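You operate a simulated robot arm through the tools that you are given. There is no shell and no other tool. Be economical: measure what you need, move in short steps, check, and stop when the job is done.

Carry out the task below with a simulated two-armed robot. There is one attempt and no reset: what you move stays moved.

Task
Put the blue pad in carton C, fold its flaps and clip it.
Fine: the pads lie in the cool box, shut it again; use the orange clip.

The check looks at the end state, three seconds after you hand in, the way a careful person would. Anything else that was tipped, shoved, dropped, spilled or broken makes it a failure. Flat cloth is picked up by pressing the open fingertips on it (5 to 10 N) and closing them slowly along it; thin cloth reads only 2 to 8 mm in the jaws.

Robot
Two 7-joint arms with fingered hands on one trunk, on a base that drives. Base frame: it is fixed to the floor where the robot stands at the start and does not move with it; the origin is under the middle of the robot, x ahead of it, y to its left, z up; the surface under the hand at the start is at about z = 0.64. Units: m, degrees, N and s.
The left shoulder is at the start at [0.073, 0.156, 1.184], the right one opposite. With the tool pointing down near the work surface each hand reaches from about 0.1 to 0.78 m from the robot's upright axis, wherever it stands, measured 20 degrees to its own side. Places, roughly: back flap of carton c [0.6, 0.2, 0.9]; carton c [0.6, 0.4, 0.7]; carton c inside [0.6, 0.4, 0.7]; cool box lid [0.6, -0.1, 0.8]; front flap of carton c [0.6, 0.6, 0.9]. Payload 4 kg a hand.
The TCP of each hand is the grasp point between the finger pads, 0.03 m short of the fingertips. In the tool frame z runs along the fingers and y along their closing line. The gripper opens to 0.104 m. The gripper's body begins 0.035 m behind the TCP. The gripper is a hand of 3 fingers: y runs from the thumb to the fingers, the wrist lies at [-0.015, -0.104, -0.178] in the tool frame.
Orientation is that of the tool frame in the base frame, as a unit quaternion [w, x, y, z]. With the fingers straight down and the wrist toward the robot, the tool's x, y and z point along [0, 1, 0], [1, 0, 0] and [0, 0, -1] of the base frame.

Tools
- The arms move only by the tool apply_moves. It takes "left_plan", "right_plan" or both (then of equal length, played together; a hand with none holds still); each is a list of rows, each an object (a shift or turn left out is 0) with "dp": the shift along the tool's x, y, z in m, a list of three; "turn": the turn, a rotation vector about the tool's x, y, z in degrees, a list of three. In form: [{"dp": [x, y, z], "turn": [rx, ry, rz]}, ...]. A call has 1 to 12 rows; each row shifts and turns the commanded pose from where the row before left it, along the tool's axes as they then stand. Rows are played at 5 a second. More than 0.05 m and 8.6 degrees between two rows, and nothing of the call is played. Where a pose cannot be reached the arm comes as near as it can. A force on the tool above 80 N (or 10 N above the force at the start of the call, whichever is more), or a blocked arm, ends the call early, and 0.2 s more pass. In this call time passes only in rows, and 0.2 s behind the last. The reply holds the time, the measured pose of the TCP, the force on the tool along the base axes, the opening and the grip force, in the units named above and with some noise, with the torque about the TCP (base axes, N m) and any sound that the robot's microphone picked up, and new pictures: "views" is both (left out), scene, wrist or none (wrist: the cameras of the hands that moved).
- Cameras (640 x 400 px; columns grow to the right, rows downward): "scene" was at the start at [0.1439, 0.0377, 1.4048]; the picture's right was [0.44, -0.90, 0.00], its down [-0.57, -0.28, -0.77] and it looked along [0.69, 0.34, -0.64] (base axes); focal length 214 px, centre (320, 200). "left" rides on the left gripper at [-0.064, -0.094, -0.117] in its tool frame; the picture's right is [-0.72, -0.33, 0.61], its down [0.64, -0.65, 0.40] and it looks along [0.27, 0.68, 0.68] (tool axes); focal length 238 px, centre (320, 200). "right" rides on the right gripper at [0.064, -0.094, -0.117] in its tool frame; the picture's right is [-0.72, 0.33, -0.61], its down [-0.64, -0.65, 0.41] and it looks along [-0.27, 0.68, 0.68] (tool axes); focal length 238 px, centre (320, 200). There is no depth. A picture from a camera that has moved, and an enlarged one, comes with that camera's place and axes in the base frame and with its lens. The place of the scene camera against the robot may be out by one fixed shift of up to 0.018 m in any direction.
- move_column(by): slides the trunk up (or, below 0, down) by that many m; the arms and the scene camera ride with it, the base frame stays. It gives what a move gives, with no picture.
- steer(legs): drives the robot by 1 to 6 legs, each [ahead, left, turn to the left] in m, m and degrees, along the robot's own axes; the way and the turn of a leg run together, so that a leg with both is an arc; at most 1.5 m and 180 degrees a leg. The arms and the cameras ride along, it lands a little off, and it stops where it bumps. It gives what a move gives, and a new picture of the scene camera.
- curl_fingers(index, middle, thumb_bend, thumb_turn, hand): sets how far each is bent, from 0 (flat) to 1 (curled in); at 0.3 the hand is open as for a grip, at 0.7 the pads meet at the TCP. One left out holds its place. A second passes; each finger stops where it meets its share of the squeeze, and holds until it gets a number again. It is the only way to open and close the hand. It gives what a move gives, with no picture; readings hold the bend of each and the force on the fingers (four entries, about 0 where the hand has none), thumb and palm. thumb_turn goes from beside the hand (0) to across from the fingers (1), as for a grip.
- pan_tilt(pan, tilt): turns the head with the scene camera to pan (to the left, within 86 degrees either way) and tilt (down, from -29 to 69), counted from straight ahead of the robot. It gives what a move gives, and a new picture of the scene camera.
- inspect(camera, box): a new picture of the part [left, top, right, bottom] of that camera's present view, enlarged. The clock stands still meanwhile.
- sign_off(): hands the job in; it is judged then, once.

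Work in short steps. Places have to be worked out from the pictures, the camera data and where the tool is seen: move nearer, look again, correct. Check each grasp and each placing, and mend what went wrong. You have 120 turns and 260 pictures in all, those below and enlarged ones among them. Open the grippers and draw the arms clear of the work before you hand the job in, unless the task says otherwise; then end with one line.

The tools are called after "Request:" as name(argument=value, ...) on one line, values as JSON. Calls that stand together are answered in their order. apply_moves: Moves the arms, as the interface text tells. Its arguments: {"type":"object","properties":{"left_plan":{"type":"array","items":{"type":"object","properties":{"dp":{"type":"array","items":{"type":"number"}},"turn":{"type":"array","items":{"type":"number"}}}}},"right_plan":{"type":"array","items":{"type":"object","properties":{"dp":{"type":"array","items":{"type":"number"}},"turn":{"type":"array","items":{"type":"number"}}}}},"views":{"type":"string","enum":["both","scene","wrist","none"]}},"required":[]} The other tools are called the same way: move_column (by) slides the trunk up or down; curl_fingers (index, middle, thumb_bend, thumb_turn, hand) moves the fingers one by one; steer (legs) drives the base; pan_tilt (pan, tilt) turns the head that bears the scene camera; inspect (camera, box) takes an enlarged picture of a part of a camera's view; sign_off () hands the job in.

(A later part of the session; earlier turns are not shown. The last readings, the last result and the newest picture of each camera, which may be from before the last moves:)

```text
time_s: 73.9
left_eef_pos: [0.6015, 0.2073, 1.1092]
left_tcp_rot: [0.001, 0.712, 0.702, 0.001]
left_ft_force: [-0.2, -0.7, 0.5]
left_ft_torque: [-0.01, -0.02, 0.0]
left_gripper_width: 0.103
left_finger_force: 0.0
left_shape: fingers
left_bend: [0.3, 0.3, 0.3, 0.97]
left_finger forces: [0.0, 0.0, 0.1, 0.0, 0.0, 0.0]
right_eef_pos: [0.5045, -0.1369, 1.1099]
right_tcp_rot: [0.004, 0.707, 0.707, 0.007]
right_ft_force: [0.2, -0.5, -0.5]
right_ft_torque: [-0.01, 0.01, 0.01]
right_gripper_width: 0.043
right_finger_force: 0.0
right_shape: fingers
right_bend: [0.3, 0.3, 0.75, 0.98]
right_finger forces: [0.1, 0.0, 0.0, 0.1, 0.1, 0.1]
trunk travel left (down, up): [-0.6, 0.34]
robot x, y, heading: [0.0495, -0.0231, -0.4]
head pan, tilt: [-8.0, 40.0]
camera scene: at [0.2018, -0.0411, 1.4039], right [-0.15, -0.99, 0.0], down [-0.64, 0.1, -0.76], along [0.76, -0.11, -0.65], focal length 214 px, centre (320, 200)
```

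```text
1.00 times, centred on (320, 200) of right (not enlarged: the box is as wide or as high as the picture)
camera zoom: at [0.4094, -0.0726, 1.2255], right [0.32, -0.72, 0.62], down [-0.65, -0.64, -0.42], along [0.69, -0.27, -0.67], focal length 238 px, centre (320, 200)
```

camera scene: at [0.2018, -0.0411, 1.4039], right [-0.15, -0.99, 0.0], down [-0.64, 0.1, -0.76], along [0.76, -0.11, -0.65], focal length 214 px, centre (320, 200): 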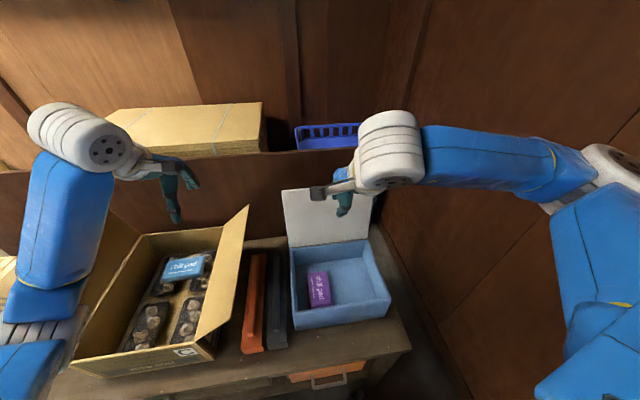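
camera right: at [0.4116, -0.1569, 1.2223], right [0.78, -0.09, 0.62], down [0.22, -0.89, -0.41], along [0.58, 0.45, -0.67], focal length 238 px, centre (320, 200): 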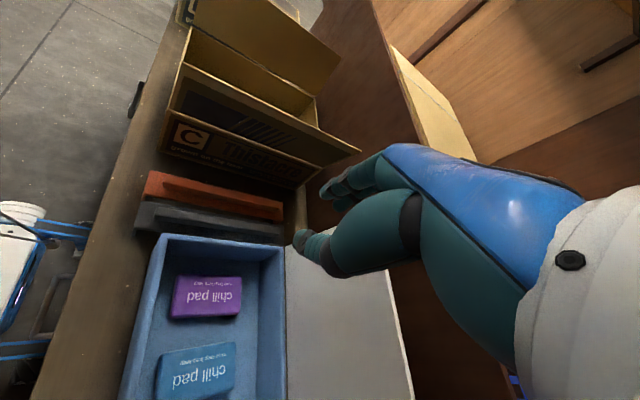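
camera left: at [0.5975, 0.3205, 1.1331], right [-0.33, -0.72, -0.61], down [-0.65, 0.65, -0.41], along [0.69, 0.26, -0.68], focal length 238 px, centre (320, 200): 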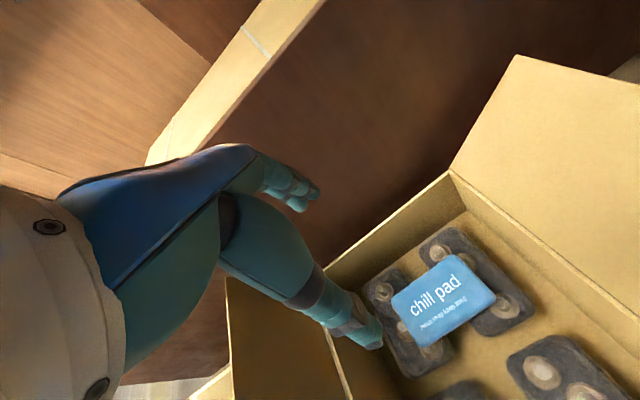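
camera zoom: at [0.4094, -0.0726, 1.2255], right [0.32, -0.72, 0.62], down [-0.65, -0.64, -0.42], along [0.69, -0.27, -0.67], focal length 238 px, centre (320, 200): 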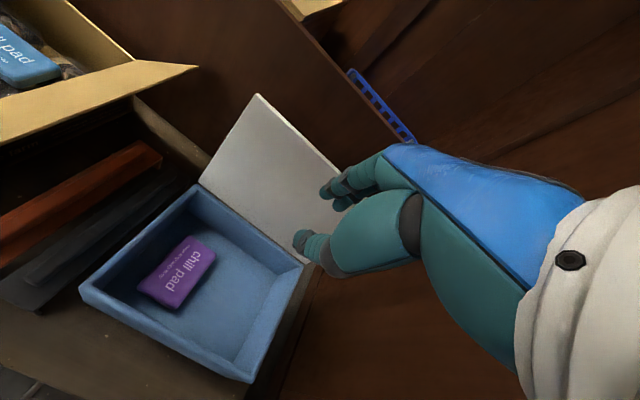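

Lid leans ~100°, its top edge at x≈0.734, z≈0.99. I'll pinch this edge at y≈−0.05 (beside the handle) with the right hand. Drive 6 cm ahead, open the hand and go over it.

Request:
steer(legs=[[0.06, 0, 0]])

Request:
curl_fingers(hand="right", index=0.3, middle=0.3, thumb_bend=0.3)

Request:
apply_moves(right_plan=[{"dp": [0.03, 0.03, -0.01]}, {"dp": [0.03, 0.03, 0]}, {"dp": [0.027, 0.035, 0]}, {"dp": [0, 0.035, 0]}, {"dp": [0, 0.035, 0]}], views="both")

```text
time_s: 74.9
left_eef_pos: [0.6526, 0.2094, 1.1114]
left_tcp_rot: [0.004, 0.711, 0.703, 0.003]
left_ft_force: [0.4, -0.2, 0.4]
left_ft_torque: [0.01, -0.01, -0.01]
left_gripper_width: 0.1029
left_finger_force: 0.0
left_shape: fingers
left_bend: [0.3, 0.3, 0.3, 0.97]
left_finger forces: [0.0, 0.0, 0.0, 0.0, 0.0, 0.0]
right_eef_pos: [0.559, -0.1335, 1.1123]
right_tcp_rot: [0.007, 0.707, 0.707, 0.009]
right_ft_force: [1.1, -0.2, 0.2]
right_ft_torque: [-0.01, 0.0, 0.0]
right_gripper_width: 0.0429
right_finger_force: 0.2
right_shape: fingers
right_bend: [0.3, 0.3, 0.75, 0.98]
right_finger forces: [0.1, 0.1, 0.1, 0.0, 0.0, 0.1]
trunk travel left (down, up): [-0.6, 0.34]
robot x, y, heading: [0.1109, -0.0228, -0.5]
head pan, tilt: [-8.0, 40.0]
camera scene: at [0.2525, -0.0396, 1.405], right [-0.15, -0.99, 0.0], down [-0.63, 0.1, -0.77], along [0.76, -0.11, -0.64], focal length 214 px, centre (320, 200)
```

scene: 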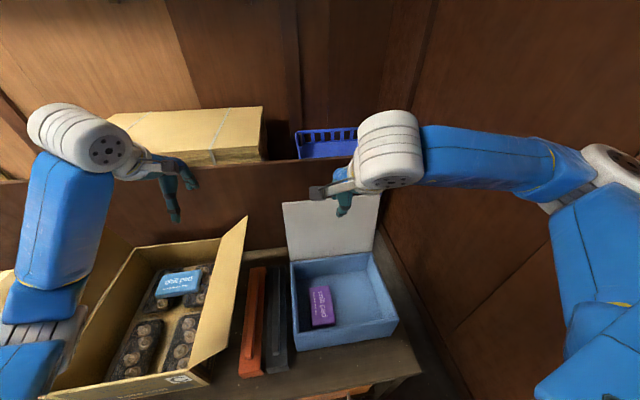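

```text
time_s: 75.9
left_eef_pos: [0.6596, 0.2133, 1.1072]
left_tcp_rot: [0.003, 0.712, 0.703, 0.0]
left_ft_force: [0.0, 0.3, 0.4]
left_ft_torque: [0.02, 0.02, -0.01]
left_gripper_width: 0.1033
left_finger_force: 0.0
left_shape: fingers
left_bend: [0.3, 0.3, 0.3, 0.97]
left_finger forces: [0.0, 0.1, 0.0, 0.0, 0.0, 0.1]
right_eef_pos: [0.5635, -0.1319, 1.1107]
right_tcp_rot: [0.006, 0.707, 0.707, 0.005]
right_ft_force: [0.1, -0.7, -0.5]
right_ft_torque: [-0.02, -0.01, 0.01]
right_gripper_width: 0.103
right_finger_force: 0.0
right_shape: fingers
right_bend: [0.3, 0.3, 0.3, 0.98]
right_finger forces: [0.0, 0.1, 0.1, 0.0, 0.1, 0.1]
trunk travel left (down, up): [-0.6, 0.34]
robot x, y, heading: [0.1101, -0.0252, -0.3]
head pan, tilt: [-8.0, 40.0]
```

```text
time_s: 77.1
left_eef_pos: [0.6603, 0.2117, 1.107]
left_tcp_rot: [0.002, 0.711, 0.703, 0.0]
left_ft_force: [0.2, 0.1, -1.2]
left_ft_torque: [0.01, 0.01, 0.02]
left_gripper_width: 0.1028
left_finger_force: 0.1
left_shape: fingers
left_bend: [0.3, 0.3, 0.3, 0.97]
left_finger forces: [0.0, 0.0, 0.0, 0.0, 0.0, 0.0]
right_eef_pos: [0.7306, -0.0456, 1.1236]
right_tcp_rot: [0.006, 0.707, 0.707, 0.005]
right_ft_force: [0.2, -0.1, 0.0]
right_ft_torque: [-0.01, 0.0, -0.01]
right_gripper_width: 0.103
right_finger_force: 0.1
right_shape: fingers
right_bend: [0.3, 0.3, 0.3, 0.98]
right_finger forces: [0.0, 0.0, 0.0, 0.0, 0.0, 0.0]
trunk travel left (down, up): [-0.6, 0.34]
robot x, y, heading: [0.1091, -0.0218, -0.3]
head pan, tilt: [-8.0, 40.0]
camera scene: at [0.2634, -0.0374, 1.4037], right [-0.15, -0.99, 0.0], down [-0.64, 0.09, -0.76], along [0.76, -0.11, -0.65], focal length 214 px, centre (320, 200)
camera right: at [0.634, 0.0179, 1.2383], right [0.32, -0.72, 0.62], down [-0.65, -0.64, -0.41], along [0.69, -0.27, -0.67], focal length 238 px, centre (320, 200)
```

scene: 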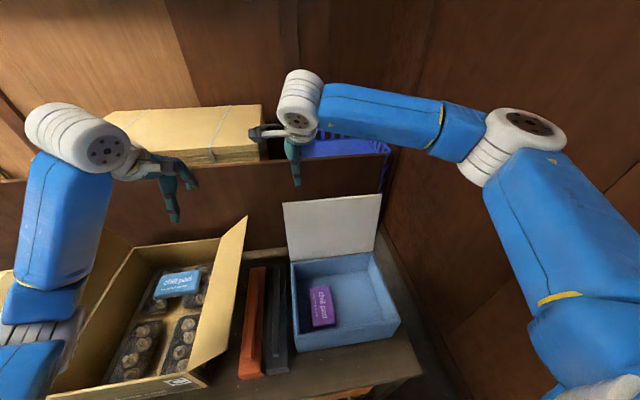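
right: 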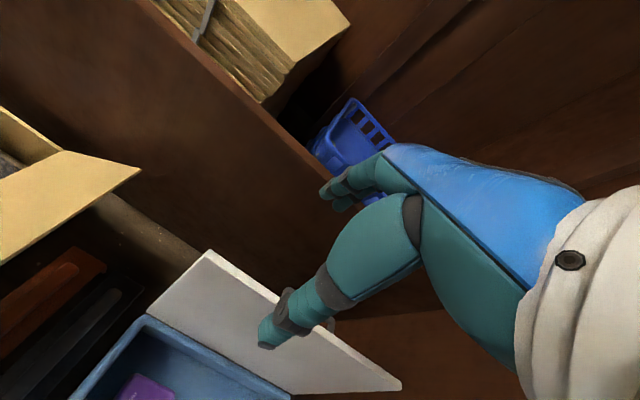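

Edge confirmed at (0.728, z 0.99). Descend to straddle it.

Request:
apply_moves(right_plan=[{"dp": [0, -0.001, 0.04]}, {"dp": [0, 0, 0.04]}, {"dp": [0, 0, 0.03]}, {"dp": [0, 0, 0.02]}, {"dp": [0, 0, 0.006]}], views="wrist")

```text
time_s: 78.3
left_eef_pos: [0.6599, 0.2119, 1.1078]
left_tcp_rot: [0.003, 0.712, 0.703, 0.0]
left_ft_force: [-0.4, 0.1, 0.0]
left_ft_torque: [0.01, 0.0, -0.03]
left_gripper_width: 0.1032
left_finger_force: 0.1
left_shape: fingers
left_bend: [0.3, 0.3, 0.3, 0.97]
left_finger forces: [0.0, 0.0, 0.0, 0.1, 0.1, 0.1]
right_eef_pos: [0.7294, -0.0427, 0.9862]
right_tcp_rot: [0.005, 0.707, 0.707, 0.006]
right_ft_force: [-0.2, -0.4, 0.2]
right_ft_torque: [0.0, -0.01, -0.03]
right_gripper_width: 0.1031
right_finger_force: 0.0
right_shape: fingers
right_bend: [0.3, 0.3, 0.3, 0.98]
right_finger forces: [0.0, 0.0, 0.0, 0.0, 0.0, 0.0]
trunk travel left (down, up): [-0.6, 0.34]
robot x, y, heading: [0.1124, -0.0217, -0.2]
head pan, tilt: [-8.0, 40.0]
camera right: at [0.6339, 0.0194, 1.1023], right [0.32, -0.72, 0.62], down [-0.65, -0.64, -0.41], along [0.69, -0.27, -0.67], focal length 238 px, centre (320, 200)
```

right: 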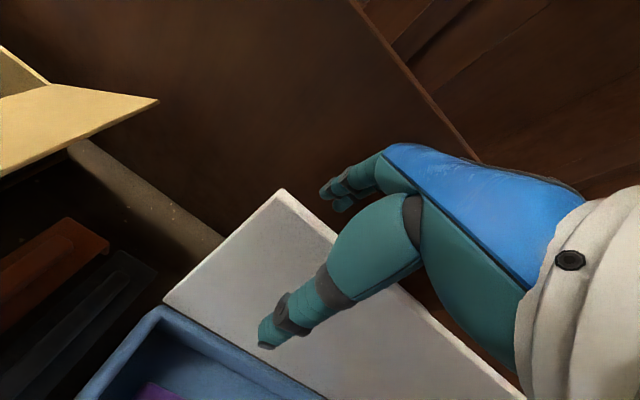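

The hand straddles the edge. Close to a loose hold, then drive back 10 cm to bring the lid past vertical.

Request:
curl_fingers(hand="right", index=0.6, middle=0.6, thumb_bend=0.58)

Request:
steer(legs=[[-0.1, 0, 0]])

Request:
inspect(camera="right", box=[0, 0, 640, 400])

```text
time_s: 79.3
left_eef_pos: [0.6588, 0.2119, 1.1083]
left_tcp_rot: [0.004, 0.712, 0.702, 0.001]
left_ft_force: [0.0, 0.6, -0.4]
left_ft_torque: [0.0, -0.01, 0.0]
left_gripper_width: 0.1028
left_finger_force: 0.0
left_shape: fingers
left_bend: [0.3, 0.3, 0.3, 0.97]
left_finger forces: [0.0, 0.1, 0.0, 0.0, 0.1, 0.0]
right_eef_pos: [0.7295, -0.0431, 0.9868]
right_tcp_rot: [0.007, 0.707, 0.707, 0.006]
right_ft_force: [-0.5, 0.6, -1.0]
right_ft_torque: [-0.01, 0.02, 0.01]
right_gripper_width: 0.0308
right_finger_force: 0.1
right_shape: fingers
right_bend: [0.6, 0.6, 0.57, 0.98]
right_finger forces: [0.0, 0.0, 0.1, 0.0, 0.1, 0.1]
trunk travel left (down, up): [-0.6, 0.34]
robot x, y, heading: [0.1106, -0.0221, -0.7]
head pan, tilt: [-8.0, 40.0]
```

```text
time_s: 80.4
left_eef_pos: [0.5615, 0.2138, 1.1068]
left_tcp_rot: [0.003, 0.712, 0.702, 0.0]
left_ft_force: [0.3, 0.0, 0.3]
left_ft_torque: [0.02, 0.01, 0.0]
left_gripper_width: 0.1031
left_finger_force: 0.1
left_shape: fingers
left_bend: [0.3, 0.3, 0.3, 0.97]
left_finger forces: [0.0, 0.0, 0.0, 0.1, 0.1, 0.0]
right_eef_pos: [0.6325, -0.0424, 0.985]
right_tcp_rot: [0.004, 0.707, 0.707, 0.004]
right_ft_force: [-0.5, 0.3, -0.6]
right_ft_torque: [0.01, 0.0, -0.02]
right_gripper_width: 0.0305
right_finger_force: 0.2
right_shape: fingers
right_bend: [0.6, 0.6, 0.57, 0.98]
right_finger forces: [0.1, 0.0, 0.0, 0.1, 0.1, 0.0]
trunk travel left (down, up): [-0.6, 0.34]
robot x, y, heading: [0.0106, -0.0222, -0.8]
head pan, tilt: [-8.0, 40.0]
camera scene: at [0.1669, -0.0355, 1.4034], right [-0.15, -0.99, 0.0], down [-0.64, 0.09, -0.76], along [0.75, -0.11, -0.65], focal length 214 px, centre (320, 200)
```

scene: 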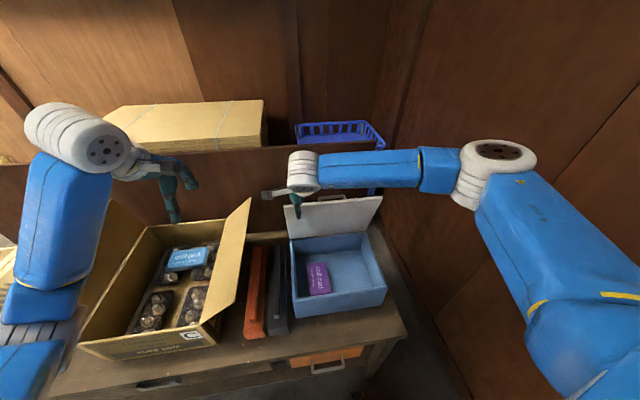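

```text
1.00 times, centred on (320, 200) of right (not enlarged: the box is as wide or as high as the picture)
camera zoom: at [0.5366, 0.0209, 1.1012], right [0.32, -0.72, 0.62], down [-0.65, -0.64, -0.41], along [0.69, -0.27, -0.67], focal length 238 px, centre (320, 200)
```

zoom: 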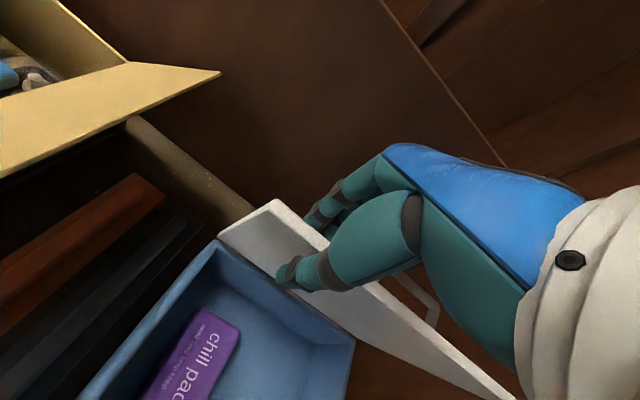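

The lid follows (≈76°) and rests on the thumb. Now swing it down with the hand turning along.

Request:
apply_moves(right_plan=[{"dp": [0, -0.0314, 0.0102], "turn": [-8, 0, 0]}, {"dp": [0, -0.0314, 0.0102], "turn": [-8, 0, 0]}, {"dp": [0, -0.0314, 0.0102], "turn": [-8, 0, 0]}], views="both")

```text
time_s: 81.2
left_eef_pos: [0.5556, 0.2146, 1.11]
left_tcp_rot: [0.004, 0.712, 0.703, 0.002]
left_ft_force: [0.9, 0.0, 0.1]
left_ft_torque: [-0.04, 0.03, -0.01]
left_gripper_width: 0.103
left_finger_force: 0.2
left_shape: fingers
left_bend: [0.3, 0.3, 0.3, 0.97]
left_finger forces: [0.0, 0.0, 0.0, 0.0, 0.0, 0.0]
right_eef_pos: [0.539, -0.0421, 0.9452]
right_tcp_rot: [0.155, 0.69, 0.69, 0.154]
right_ft_force: [-0.5, 0.7, 0.6]
right_ft_torque: [0.0, 0.0, 0.0]
right_gripper_width: 0.0306
right_finger_force: 0.1
right_shape: fingers
right_bend: [0.6, 0.6, 0.57, 0.98]
right_finger forces: [0.0, 0.0, 0.0, 0.0, 0.0, 0.0]
trunk travel left (down, up): [-0.6, 0.34]
robot x, y, heading: [0.0062, -0.0213, -0.2]
head pan, tilt: [-8.0, 40.0]
camera scene: at [0.1614, -0.0349, 1.4041], right [-0.15, -0.99, 0.0], down [-0.64, 0.09, -0.77], along [0.76, -0.11, -0.64], focal length 214 px, centre (320, 200)
camera right: at [0.4046, 0.021, 1.0105], right [0.04, -0.72, 0.69], down [-0.42, -0.64, -0.64], along [0.91, -0.27, -0.32], focal length 238 px, centre (320, 200)
```

scene: 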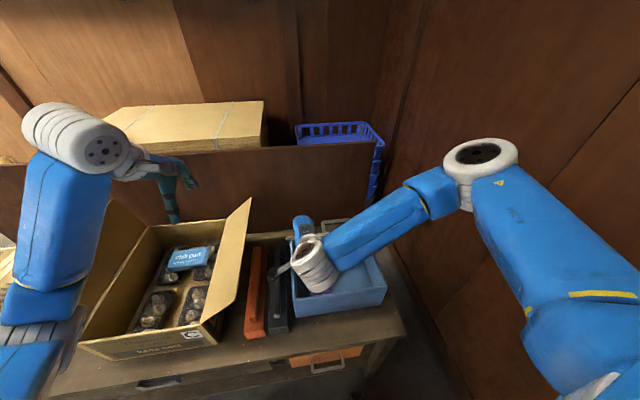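
right: 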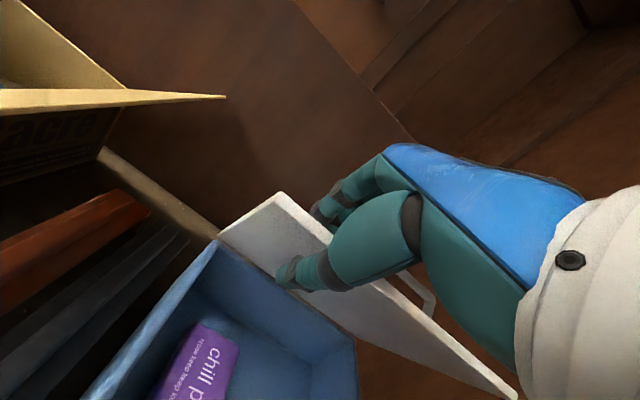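

Continuing down, to about 25°.

Request:
apply_moves(right_plan=[{"dp": [0, -0.0314, 0.0102], "turn": [-8, 0, 0]}, {"dp": [0, -0.0314, 0.0102], "turn": [-8, 0, 0]}, {"dp": [0, -0.0314, 0.0102], "turn": [-8, 0, 0]}], views="both")

```text
time_s: 82.0
left_eef_pos: [0.5577, 0.2139, 1.1098]
left_tcp_rot: [0.003, 0.712, 0.702, 0.001]
left_ft_force: [0.5, 0.4, 0.3]
left_ft_torque: [0.02, 0.02, -0.01]
left_gripper_width: 0.1029
left_finger_force: 0.0
left_shape: fingers
left_bend: [0.3, 0.3, 0.3, 0.97]
left_finger forces: [0.0, 0.0, 0.0, 0.0, 0.1, 0.1]
right_eef_pos: [0.4791, -0.0425, 0.8678]
right_tcp_rot: [0.294, 0.642, 0.644, 0.295]
right_ft_force: [0.6, 0.8, -0.2]
right_ft_torque: [0.0, -0.02, 0.01]
right_gripper_width: 0.0307
right_finger_force: 0.0
right_shape: fingers
right_bend: [0.6, 0.6, 0.57, 0.98]
right_finger forces: [0.0, 0.1, 0.1, 0.0, 0.0, 0.0]
trunk travel left (down, up): [-0.6, 0.34]
robot x, y, heading: [0.0106, -0.0236, -0.4]
head pan, tilt: [-8.0, 40.0]
camera scene: at [0.1632, -0.0339, 1.4039], right [-0.15, -0.99, 0.0], down [-0.64, 0.09, -0.76], along [0.76, -0.11, -0.64], focal length 214 px, centre (320, 200)
camera right: at [0.3286, 0.0206, 0.873], right [-0.25, -0.72, 0.65], down [-0.12, -0.64, -0.76], along [0.96, -0.27, 0.07], focal length 238 px, centre (320, 200)
```

scene: 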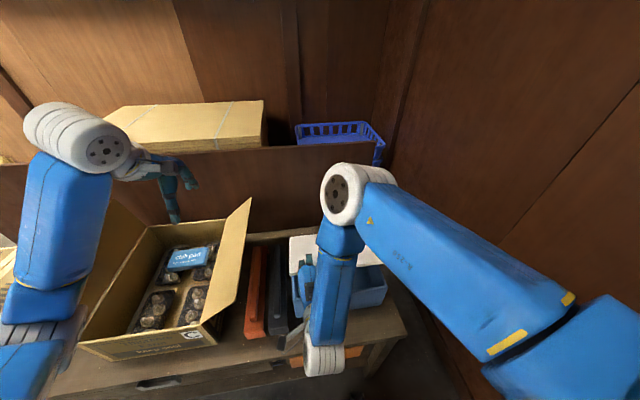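
right: 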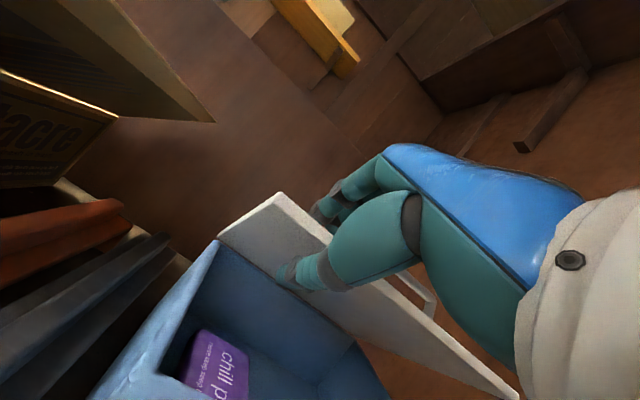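

One and a half more steps to about 14°.

Request:
apply_moves(right_plan=[{"dp": [0, -0.0314, 0.0102], "turn": [-8, 0, 0]}, {"dp": [0, -0.0236, 0.0077], "turn": [-6, 0, 0]}], views="both")

```text
time_s: 82.6
left_eef_pos: [0.5592, 0.2188, 1.1079]
left_tcp_rot: [0.004, 0.711, 0.704, -0.001]
left_ft_force: [-0.3, 0.3, 1.1]
left_ft_torque: [0.0, 0.05, -0.02]
left_gripper_width: 0.1026
left_finger_force: 0.1
left_shape: fingers
left_bend: [0.3, 0.3, 0.3, 0.97]
left_finger forces: [0.0, 0.0, 0.0, 0.0, 0.0, 0.2]
right_eef_pos: [0.5091, 0.0193, 0.8445]
right_tcp_rot: [0.366, 0.605, 0.606, 0.364]
right_ft_force: [0.1, -0.3, 0.1]
right_ft_torque: [-0.01, 0.02, -0.01]
right_gripper_width: 0.0304
right_finger_force: 0.0
right_shape: fingers
right_bend: [0.6, 0.6, 0.57, 0.98]
right_finger forces: [0.0, 0.0, 0.0, 0.0, 0.0, 0.0]
right hand out of reach, approached as far as the arm can: row 1, 2
trunk travel left (down, up): [-0.6, 0.34]
robot x, y, heading: [0.0113, -0.0232, -0.5]
head pan, tilt: [-8.0, 40.0]
camera scene: at [0.1644, -0.0297, 1.4037], right [-0.15, -0.99, 0.01], down [-0.64, 0.09, -0.76], along [0.76, -0.11, -0.65], focal length 214 px, centre (320, 200)
camera right: at [0.3613, 0.0827, 0.8162], right [-0.39, -0.72, 0.58], down [0.05, -0.64, -0.76], along [0.92, -0.27, 0.29], focal length 238 px, centre (320, 200)
```

scene: 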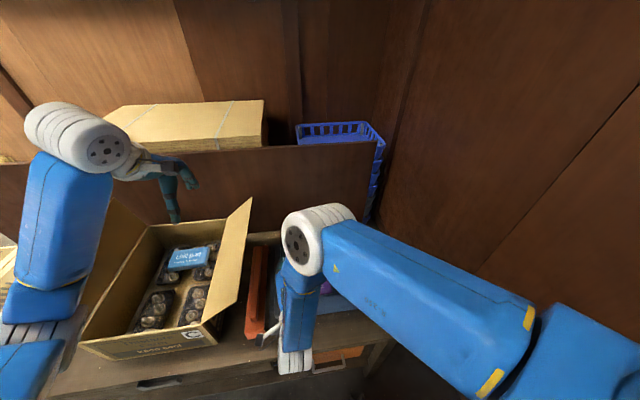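
right: 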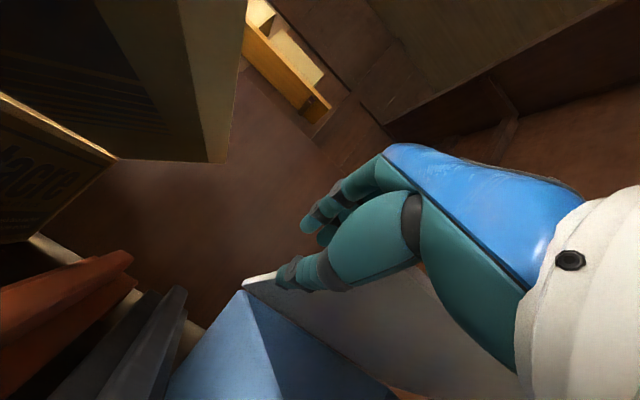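

The arm hit a limit and slipped sideways, but the thumb still carries the lid near its left edge. I lower the hand with a bit less tilt.

Request:
apply_moves(right_plan=[{"dp": [0, -0.0135, 0.0068], "turn": [4, 0, 0]}, {"dp": [0, -0.0128, 0.0077], "turn": [4, 0, 0]}], views="both")

```text
time_s: 83.2
left_eef_pos: [0.5583, 0.2162, 1.1086]
left_tcp_rot: [0.004, 0.711, 0.703, 0.0]
left_ft_force: [-0.4, 0.5, 0.0]
left_ft_torque: [-0.02, 0.01, -0.01]
left_gripper_width: 0.103
left_finger_force: 0.0
left_shape: fingers
left_bend: [0.3, 0.3, 0.3, 0.97]
left_finger forces: [0.0, 0.0, 0.0, 0.1, 0.1, 0.0]
right_eef_pos: [0.508, 0.0178, 0.8154]
right_tcp_rot: [0.328, 0.627, 0.627, 0.325]
right_ft_force: [0.6, -0.1, 0.2]
right_ft_torque: [-0.01, -0.02, -0.01]
right_gripper_width: 0.0306
right_finger_force: 0.1
right_shape: fingers
right_bend: [0.6, 0.6, 0.57, 0.98]
right_finger forces: [0.0, 0.3, 0.0, 0.1, 0.0, 0.0]
trunk travel left (down, up): [-0.6, 0.34]
robot x, y, heading: [0.0098, -0.0197, -0.5]
head pan, tilt: [-8.0, 40.0]
camera scene: at [0.1631, -0.0331, 1.4038], right [-0.15, -0.99, 0.0], down [-0.64, 0.09, -0.76], along [0.76, -0.11, -0.64], focal length 214 px, centre (320, 200)
camera right: at [0.3579, 0.0809, 0.8052], right [-0.31, -0.72, 0.62], down [-0.04, -0.64, -0.77], along [0.95, -0.27, 0.17], focal length 238 px, centre (320, 200)
```

scene: 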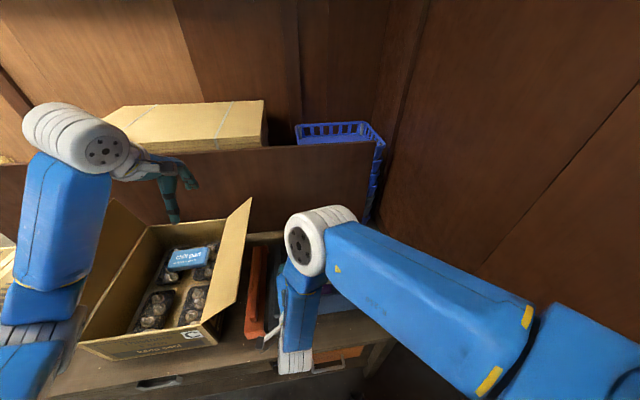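
right: 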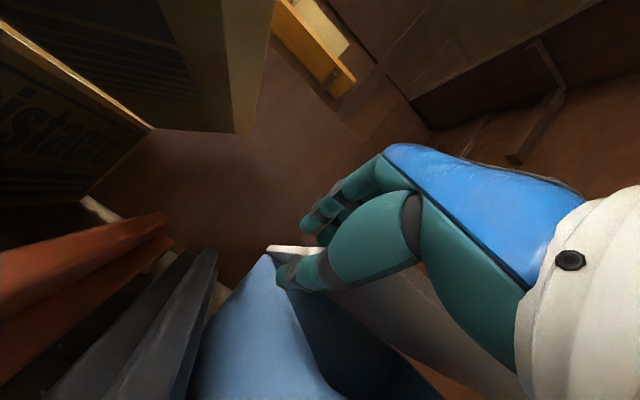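

Lid is nearly down. I slide the hand out to the left so it drops the last bit.

Request:
apply_moves(right_plan=[{"dp": [0.02, -0.003, -0.004]}, {"dp": [0.02, -0.003, -0.004]}, {"dp": [0.02, -0.003, -0.004]}], views="both")

```text
time_s: 84.2
left_eef_pos: [0.5556, 0.2136, 1.1117]
left_tcp_rot: [0.005, 0.712, 0.702, 0.002]
left_ft_force: [0.1, 0.7, 0.5]
left_ft_torque: [0.05, -0.04, -0.02]
left_gripper_width: 0.1027
left_finger_force: 0.0
left_shape: fingers
left_bend: [0.3, 0.3, 0.3, 0.97]
left_finger forces: [0.0, 0.1, 0.1, 0.0, 0.0, 0.0]
right_eef_pos: [0.5295, 0.0285, 0.8208]
right_tcp_rot: [0.35, 0.657, 0.59, 0.312]
right_ft_force: [-0.4, 0.0, 0.1]
right_ft_torque: [0.03, -0.03, 0.0]
right_gripper_width: 0.0303
right_finger_force: 0.1
right_shape: fingers
right_bend: [0.6, 0.6, 0.57, 0.98]
right_finger forces: [0.1, 0.0, 0.1, 0.0, 0.0, 0.0]
trunk travel left (down, up): [-0.6, 0.34]
robot x, y, heading: [0.0153, -0.0199, -0.4]
head pan, tilt: [-8.0, 40.0]
stopped in row 3 (right hand): the arm was blocked; the commanded pose is now the measured one
camera scene: at [0.1622, -0.0343, 1.404], right [-0.15, -0.99, 0.0], down [-0.64, 0.09, -0.76], along [0.76, -0.11, -0.64], focal length 214 px, centre (320, 200)
camera right: at [0.3878, 0.1081, 0.8082], right [-0.4, -0.68, 0.61], down [-0.1, -0.64, -0.77], along [0.91, -0.37, 0.19], focal length 238 px, centre (320, 200)
```

scene: 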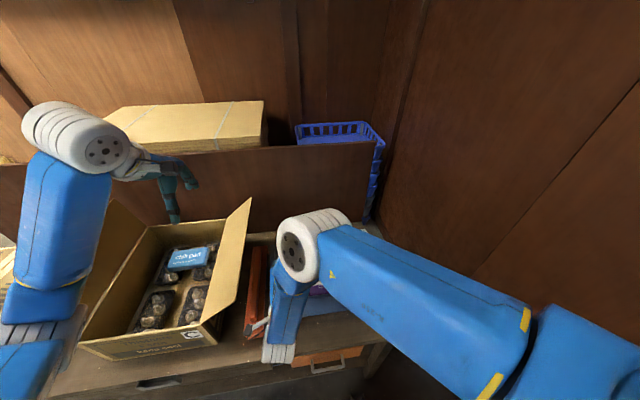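
right: 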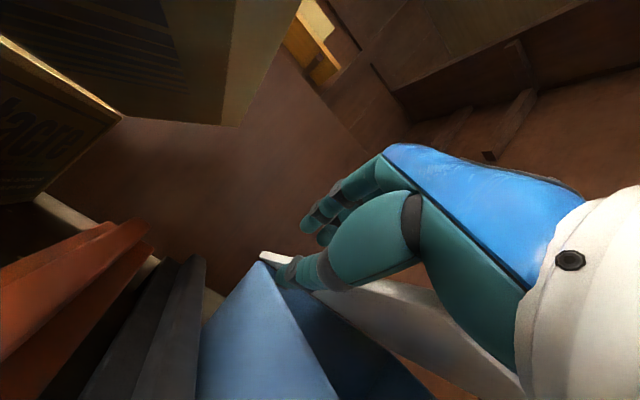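

The arm is at a joint limit; I slide the hand out by driving backward instead.

Request:
steer(legs=[[-0.12, 0, 0]])

Request:
inspect(camera="right", box=[0, 0, 640, 400])

```text
time_s: 85.5
left_eef_pos: [0.4378, 0.2125, 1.1094]
left_tcp_rot: [0.004, 0.712, 0.703, 0.003]
left_ft_force: [0.1, -0.4, -0.4]
left_ft_torque: [0.02, 0.01, -0.04]
left_gripper_width: 0.1027
left_finger_force: 0.2
left_shape: fingers
left_bend: [0.3, 0.3, 0.3, 0.97]
left_finger forces: [0.0, 0.0, 0.1, 0.0, 0.0, 0.1]
right_eef_pos: [0.4111, 0.0287, 0.8203]
right_tcp_rot: [0.351, 0.657, 0.589, 0.313]
right_ft_force: [-0.5, -0.1, -0.2]
right_ft_torque: [0.01, 0.02, -0.03]
right_gripper_width: 0.0303
right_finger_force: 0.0
right_shape: fingers
right_bend: [0.6, 0.6, 0.57, 0.98]
right_finger forces: [0.1, 0.1, 0.0, 0.1, 0.0, 0.0]
trunk travel left (down, up): [-0.6, 0.34]
robot x, y, heading: [-0.1083, -0.0238, -0.6]
head pan, tilt: [-8.0, 40.0]
camera scene: at [0.0453, -0.0332, 1.4036], right [-0.15, -0.99, 0.0], down [-0.64, 0.09, -0.76], along [0.75, -0.11, -0.65], focal length 214 px, centre (320, 200)
```

scene: 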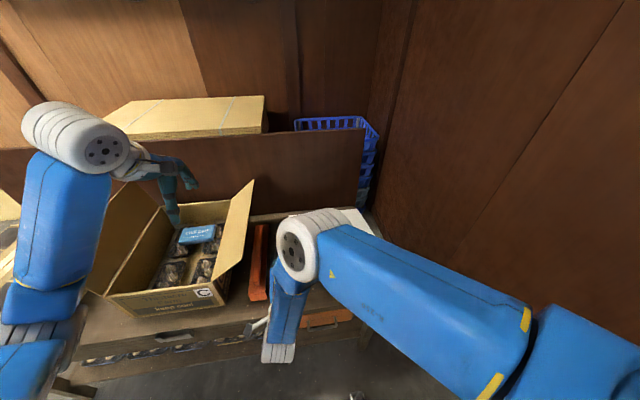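

```text
1.00 times, centred on (320, 200) of right (not enlarged: the box is as wide or as high as the picture)
camera zoom: at [0.2704, 0.1094, 0.8083], right [-0.4, -0.68, 0.61], down [-0.1, -0.63, -0.77], along [0.91, -0.37, 0.19], focal length 238 px, centre (320, 200)
```

zoom: 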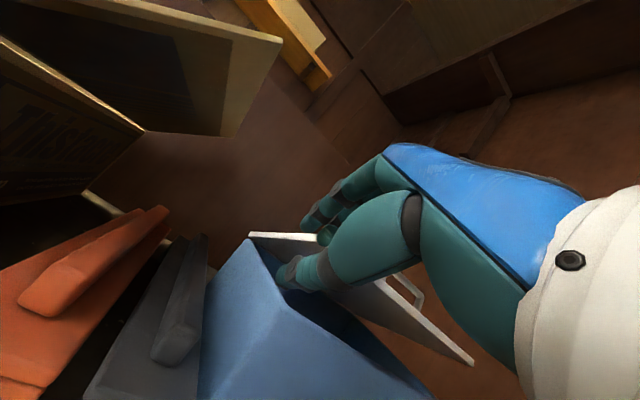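

I back away a little more and look whether the lid has dropped.

Request:
steer(legs=[[-0.1, 0, 0]])

Request:
inspect(camera="right", box=[100, 150, 500, 400])

```text
time_s: 86.6
left_eef_pos: [0.3375, 0.2134, 1.1096]
left_tcp_rot: [0.005, 0.712, 0.703, 0.002]
left_ft_force: [-0.5, -0.2, 0.2]
left_ft_torque: [-0.02, 0.0, 0.0]
left_gripper_width: 0.1034
left_finger_force: 0.1
left_shape: fingers
left_bend: [0.3, 0.3, 0.3, 0.97]
left_finger forces: [0.0, 0.0, 0.0, 0.0, 0.0, 0.0]
right_eef_pos: [0.3126, 0.0291, 0.8217]
right_tcp_rot: [0.351, 0.658, 0.588, 0.313]
right_ft_force: [-0.2, 0.5, 0.0]
right_ft_torque: [0.04, 0.02, 0.02]
right_gripper_width: 0.0303
right_finger_force: 0.1
right_shape: fingers
right_bend: [0.6, 0.6, 0.57, 0.98]
right_finger forces: [0.0, 0.0, 0.1, 0.1, 0.0, 0.1]
trunk travel left (down, up): [-0.6, 0.34]
robot x, y, heading: [-0.2094, -0.0223, -0.5]
head pan, tilt: [-8.0, 40.0]
camera scene: at [-0.0533, -0.0326, 1.4035], right [-0.15, -0.99, 0.0], down [-0.64, 0.09, -0.76], along [0.75, -0.11, -0.65], focal length 214 px, centre (320, 200)
```

scene: 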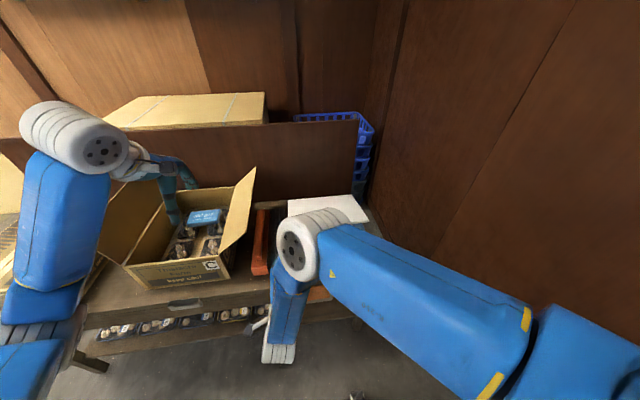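

```text
1.60 times, centred on (300, 275) of right
camera zoom: at [0.1704, 0.1088, 0.8087], right [-0.41, -0.68, 0.61], down [-0.1, -0.63, -0.77], along [0.91, -0.37, 0.19], focal length 381 px, centre (352, 80)
```

zoom: 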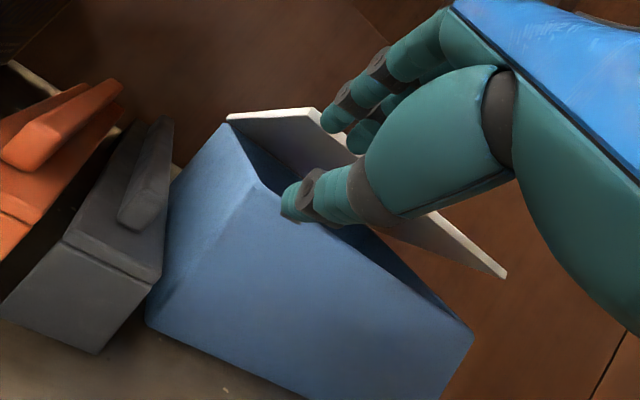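

The lid hinge holds it ajar by friction (~13°); it needs pressing down. First bring the right hand back to fingers-down, rising.

Request:
apply_moves(right_plan=[{"dp": [0, 0.0249, -0.0168], "turn": [8, 0, 0]}, {"dp": [0, 0.0223, -0.02], "turn": [8, 0, 0]}, {"dp": [0, 0.0193, -0.023], "turn": [8, 0, 0]}, {"dp": [0, 0.0159, -0.0254], "turn": [8, 0, 0]}, {"dp": [0, 0.0122, -0.0274], "turn": [8, 0, 0]}, {"dp": [0, 0.0083, -0.0288], "turn": [8, 0, 0]}, {"dp": [0, 0.0042, -0.0297], "turn": [8, 0, 0]}], views="both")

```text
time_s: 88.2
left_eef_pos: [0.3323, 0.2115, 1.113]
left_tcp_rot: [0.005, 0.712, 0.703, 0.006]
left_ft_force: [0.9, -0.6, 0.0]
left_ft_torque: [-0.02, -0.01, -0.01]
left_gripper_width: 0.1027
left_finger_force: 0.1
left_shape: fingers
left_bend: [0.3, 0.3, 0.3, 0.97]
left_finger forces: [0.0, 0.0, 0.0, 0.0, 0.1, 0.0]
right_eef_pos: [0.3079, 0.0277, 1.0342]
right_tcp_rot: [0.0, 0.745, 0.667, 0.002]
right_ft_force: [0.0, 0.4, -0.2]
right_ft_torque: [0.01, -0.01, 0.01]
right_gripper_width: 0.0303
right_finger_force: 0.1
right_shape: fingers
right_bend: [0.6, 0.6, 0.57, 0.98]
right_finger forces: [0.0, 0.0, 0.0, 0.0, 0.0, 0.1]
trunk travel left (down, up): [-0.6, 0.34]
robot x, y, heading: [-0.2087, -0.0206, -0.5]
head pan, tilt: [-8.0, 40.0]
camera scene: at [-0.0562, -0.0351, 1.4038], right [-0.15, -0.99, 0.0], down [-0.64, 0.09, -0.76], along [0.76, -0.11, -0.65], focal length 214 px, centre (320, 200)
camera right: at [0.2208, 0.1005, 1.1508], right [0.24, -0.75, 0.61], down [-0.72, -0.56, -0.41], along [0.65, -0.34, -0.68], focal length 238 px, centre (320, 200)
```

scene: 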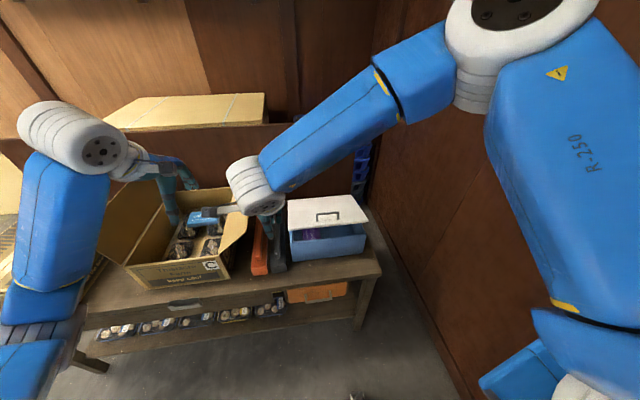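
right: 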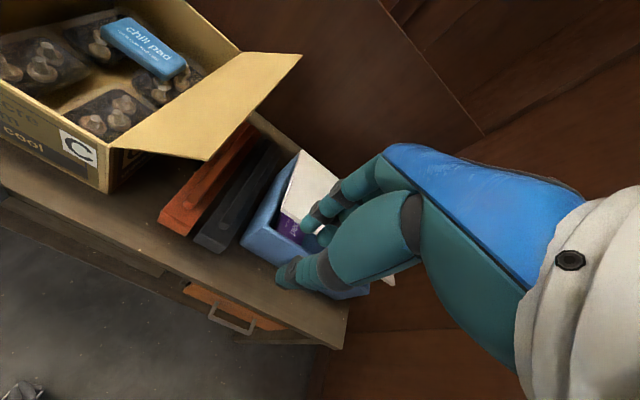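

Drive forward again; then press the lid down with closed fingertips beside the handle.

Request:
steer(legs=[[0.2, 0, 0]])

Request:
curl_fingers(hand="right", index=0.7, middle=0.7, thumb_bend=0.68)

Request:
apply_moves(right_plan=[{"dp": [-0.03, 0, 0.02], "turn": [0, 0, 3]}, {"dp": [-0.03, -0.005, 0.02], "turn": [0, 0, 3]}, {"dp": [-0.025, -0.01, 0.04]}, {"dp": [0, -0.01, 0.04]}], views="both")

```text
time_s: 89.8
left_eef_pos: [0.528, 0.2106, 1.1158]
left_tcp_rot: [0.006, 0.711, 0.703, 0.006]
left_ft_force: [-0.4, -0.1, 1.1]
left_ft_torque: [0.01, -0.01, -0.04]
left_gripper_width: 0.1029
left_finger_force: 0.0
left_shape: fingers
left_bend: [0.3, 0.3, 0.3, 0.97]
left_finger forces: [0.0, 0.0, 0.0, 0.0, 0.0, 0.1]
right_eef_pos: [0.5047, 0.0262, 1.0354]
right_tcp_rot: [0.003, 0.744, 0.668, 0.003]
right_ft_force: [-0.1, 0.2, -0.8]
right_ft_torque: [0.0, 0.0, -0.02]
right_gripper_width: 0.0304
right_finger_force: 0.0
right_shape: fingers
right_bend: [0.6, 0.6, 0.57, 0.98]
right_finger forces: [0.0, 0.0, 0.1, 0.0, 0.0, 0.1]
trunk travel left (down, up): [-0.6, 0.34]
robot x, y, heading: [-0.0063, -0.0237, -0.4]
head pan, tilt: [-8.0, 40.0]
camera scene: at [0.1392, -0.0356, 1.4044], right [-0.15, -0.99, 0.0], down [-0.64, 0.09, -0.77], along [0.76, -0.11, -0.64], focal length 214 px, centre (320, 200)
```

scene: 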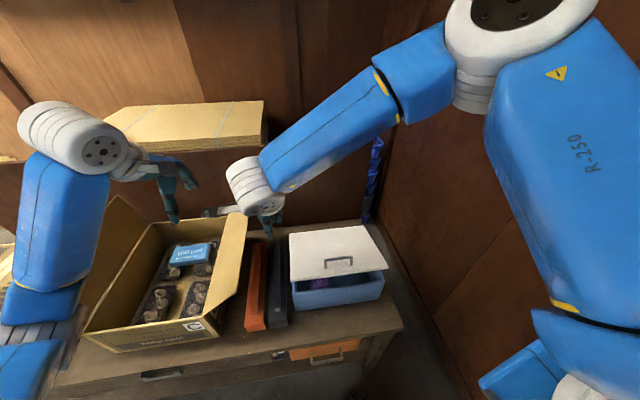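

```text
time_s: 90.8
left_eef_pos: [0.5303, 0.2104, 1.115]
left_tcp_rot: [0.006, 0.712, 0.702, 0.005]
left_ft_force: [-0.1, -0.2, 0.7]
left_ft_torque: [0.02, 0.0, -0.01]
left_gripper_width: 0.1031
left_finger_force: 0.0
left_shape: fingers
left_bend: [0.3, 0.3, 0.3, 0.97]
left_finger forces: [0.0, 0.0, 0.0, 0.0, 0.0, 0.1]
right_eef_pos: [0.5056, 0.0267, 1.035]
right_tcp_rot: [0.002, 0.745, 0.667, 0.002]
right_ft_force: [-0.7, 0.2, -0.6]
right_ft_torque: [0.02, 0.0, 0.0]
right_gripper_width: 0.0037
right_finger_force: 0.1
right_shape: fingers
right_bend: [0.7, 0.7, 0.68, 0.98]
right_finger forces: [0.0, 0.1, 0.0, 0.0, 0.0, 0.1]
trunk travel left (down, up): [-0.6, 0.34]
robot x, y, heading: [-0.0077, -0.0227, -0.3]
head pan, tilt: [-8.0, 40.0]
```

```text
time_s: 91.8
left_eef_pos: [0.5322, 0.2109, 1.1142]
left_tcp_rot: [0.005, 0.712, 0.702, 0.005]
left_ft_force: [1.0, 0.0, -0.1]
left_ft_torque: [-0.03, 0.02, 0.05]
left_gripper_width: 0.1028
left_finger_force: 0.0
left_shape: fingers
left_bend: [0.3, 0.3, 0.3, 0.97]
left_finger forces: [0.0, 0.1, 0.0, 0.1, 0.1, 0.0]
right_eef_pos: [0.4714, -0.0526, 0.9139]
right_tcp_rot: [0.002, 0.779, 0.627, 0.003]
right_ft_force: [-0.6, 0.2, 0.3]
right_ft_torque: [0.0, 0.04, -0.01]
right_gripper_width: 0.0039
right_finger_force: 0.2
right_shape: fingers
right_bend: [0.7, 0.7, 0.68, 0.98]
right_finger forces: [0.1, 0.1, 0.1, 0.1, 0.0, 0.2]
trunk travel left (down, up): [-0.6, 0.34]
robot x, y, heading: [-0.0079, -0.0244, -0.3]
head pan, tilt: [-8.0, 40.0]
camera scene: at [0.1452, -0.0354, 1.4037], right [-0.15, -0.99, 0.0], down [-0.64, 0.09, -0.76], along [0.76, -0.11, -0.65], focal length 214 px, centre (320, 200)
camera right: at [0.3921, 0.0301, 1.0306], right [0.16, -0.77, 0.61], down [-0.77, -0.49, -0.41], along [0.62, -0.41, -0.67], focal length 238 px, centre (320, 200)
```

scene: 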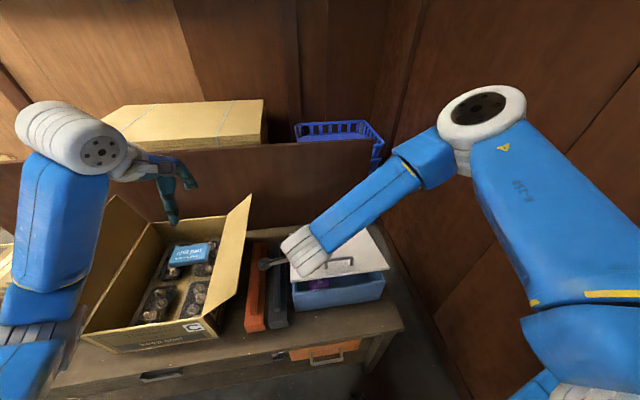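
right: 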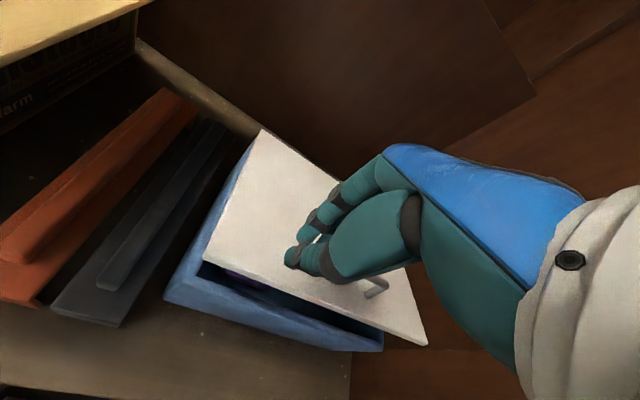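

Press the lid down.

Request:
apply_moves(right_plan=[{"dp": [0.005, 0.018, 0.03]}, {"dp": [0, 0, 0.03]}, {"dp": [0, 0, 0.02]}, {"dp": [0, 0, 0.015]}, {"dp": [0, 0, 0.015]}, {"dp": [0, 0, 0.01]}, {"dp": [0, 0, 0.01]}], views="both")

```text
time_s: 93.6
left_eef_pos: [0.526, 0.2101, 1.1168]
left_tcp_rot: [0.008, 0.711, 0.703, 0.008]
left_ft_force: [-0.3, -0.2, -0.6]
left_ft_torque: [-0.01, 0.04, 0.0]
left_gripper_width: 0.1028
left_finger_force: 0.0
left_shape: fingers
left_bend: [0.3, 0.3, 0.3, 0.97]
left_finger forces: [0.0, 0.0, 0.0, 0.1, 0.0, 0.0]
right_eef_pos: [0.4944, -0.0439, 0.8024]
right_tcp_rot: [0.007, 0.778, 0.628, 0.022]
right_ft_force: [-15.6, -3.1, 73.9]
right_ft_torque: [0.39, 1.76, 0.16]
right_gripper_width: 0.0084
right_finger_force: 37.1
right_shape: fingers
right_bend: [0.7, 0.7, 0.7, 1.0]
right_finger forces: [0.0, 0.0, 0.0, 0.0, 73.5, 0.1]
trunk travel left (down, up): [-0.6, 0.34]
robot x, y, heading: [-0.0082, -0.0232, -0.1]
head pan, tilt: [-8.0, 40.0]
stopped in row 7 (right hand): the force on the tool passed its limit at 85 N (the readings are from after the stop); the commanded pose is now the measured one
camera scene: at [0.1339, -0.0363, 1.4054], right [-0.15, -0.99, 0.0], down [-0.63, 0.09, -0.77], along [0.76, -0.11, -0.64], focal length 214 px, centre (320, 200)
camera right: at [0.4107, 0.0367, 0.9171], right [0.14, -0.78, 0.61], down [-0.75, -0.48, -0.45], along [0.64, -0.39, -0.66], focal length 238 px, centre (320, 200)
```

scene: 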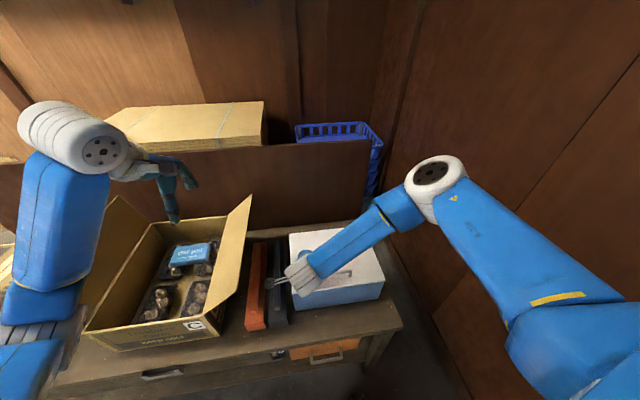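
right: 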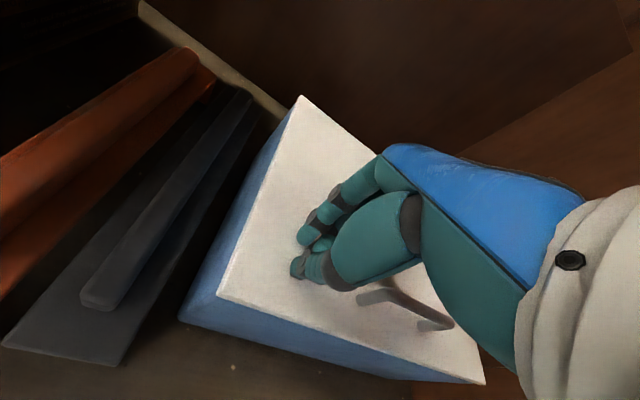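

The lid is shut. Raise the right hand and look at the clips.

Request:
apply_moves(right_plan=[{"dp": [0, 0, -0.04]}, {"dp": [0, 0, -0.04]}, {"dp": [0, 0, -0.04]}, {"dp": [0.03, 0, -0.03], "turn": [0, 0, 6]}, {"dp": [0.03, 0, -0.03], "turn": [0, 0, 6]}], views="wrist")

Request:
inspect(camera="scene", box=[200, 210, 400, 340])

Request:
inspect(camera="right", box=[0, 100, 360, 325])

```text
time_s: 94.8
left_eef_pos: [0.529, 0.2151, 1.1132]
left_tcp_rot: [0.007, 0.712, 0.703, 0.004]
left_ft_force: [0.6, 0.5, -0.1]
left_ft_torque: [-0.02, -0.04, -0.05]
left_gripper_width: 0.1029
left_finger_force: 0.0
left_shape: fingers
left_bend: [0.3, 0.3, 0.3, 0.97]
left_finger forces: [0.1, 0.0, 0.0, 0.1, 0.0, 0.0]
right_eef_pos: [0.5052, 0.0123, 0.9717]
right_tcp_rot: [0.004, 0.841, 0.541, 0.013]
right_ft_force: [0.2, -0.2, -0.2]
right_ft_torque: [-0.01, 0.01, -0.01]
right_gripper_width: 0.0035
right_finger_force: 0.0
right_shape: fingers
right_bend: [0.7, 0.7, 0.68, 0.98]
right_finger forces: [0.0, 0.0, 0.0, 0.0, 0.0, 0.0]
trunk travel left (down, up): [-0.6, 0.34]
robot x, y, heading: [-0.0087, -0.025, -0.2]
head pan, tilt: [-8.0, 40.0]
camera right: at [0.4424, 0.1092, 1.0876], right [-0.01, -0.79, 0.61], down [-0.85, -0.31, -0.43], along [0.53, -0.52, -0.67], focal length 238 px, centre (320, 200)
```

right: 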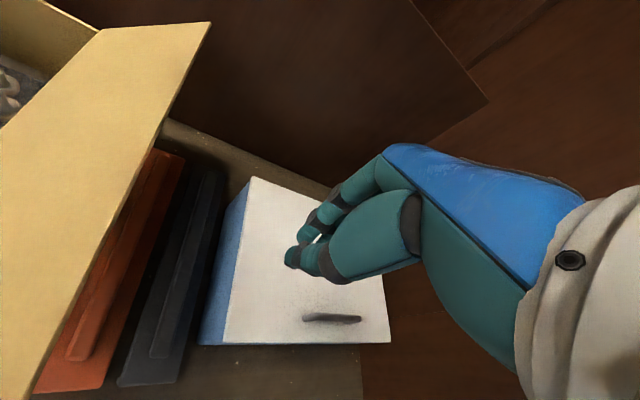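

```text
3.08 times, centred on (300, 275) of scene
camera zoom: at [0.1427, -0.0306, 1.4039], right [-0.15, -0.99, 0.0], down [-0.64, 0.09, -0.76], along [0.76, -0.12, -0.64], focal length 660 px, centre (382, -31)
```

zoom: 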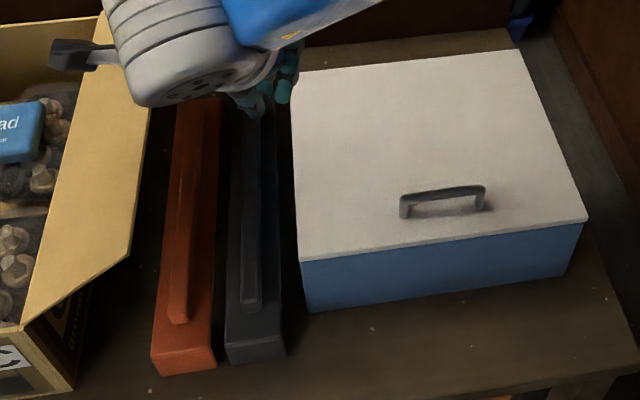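

```text
1.78 times, centred on (180, 212) of right
camera zoom: at [0.4424, 0.1092, 1.0876], right [-0.01, -0.79, 0.61], down [-0.85, -0.31, -0.43], along [0.53, -0.52, -0.67], focal length 424 px, centre (569, 178)
```

zoom: 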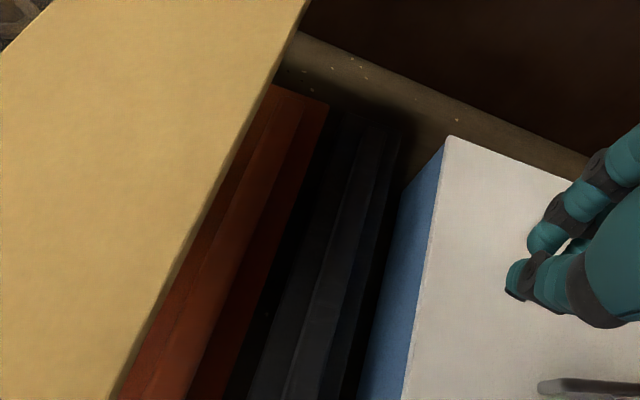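

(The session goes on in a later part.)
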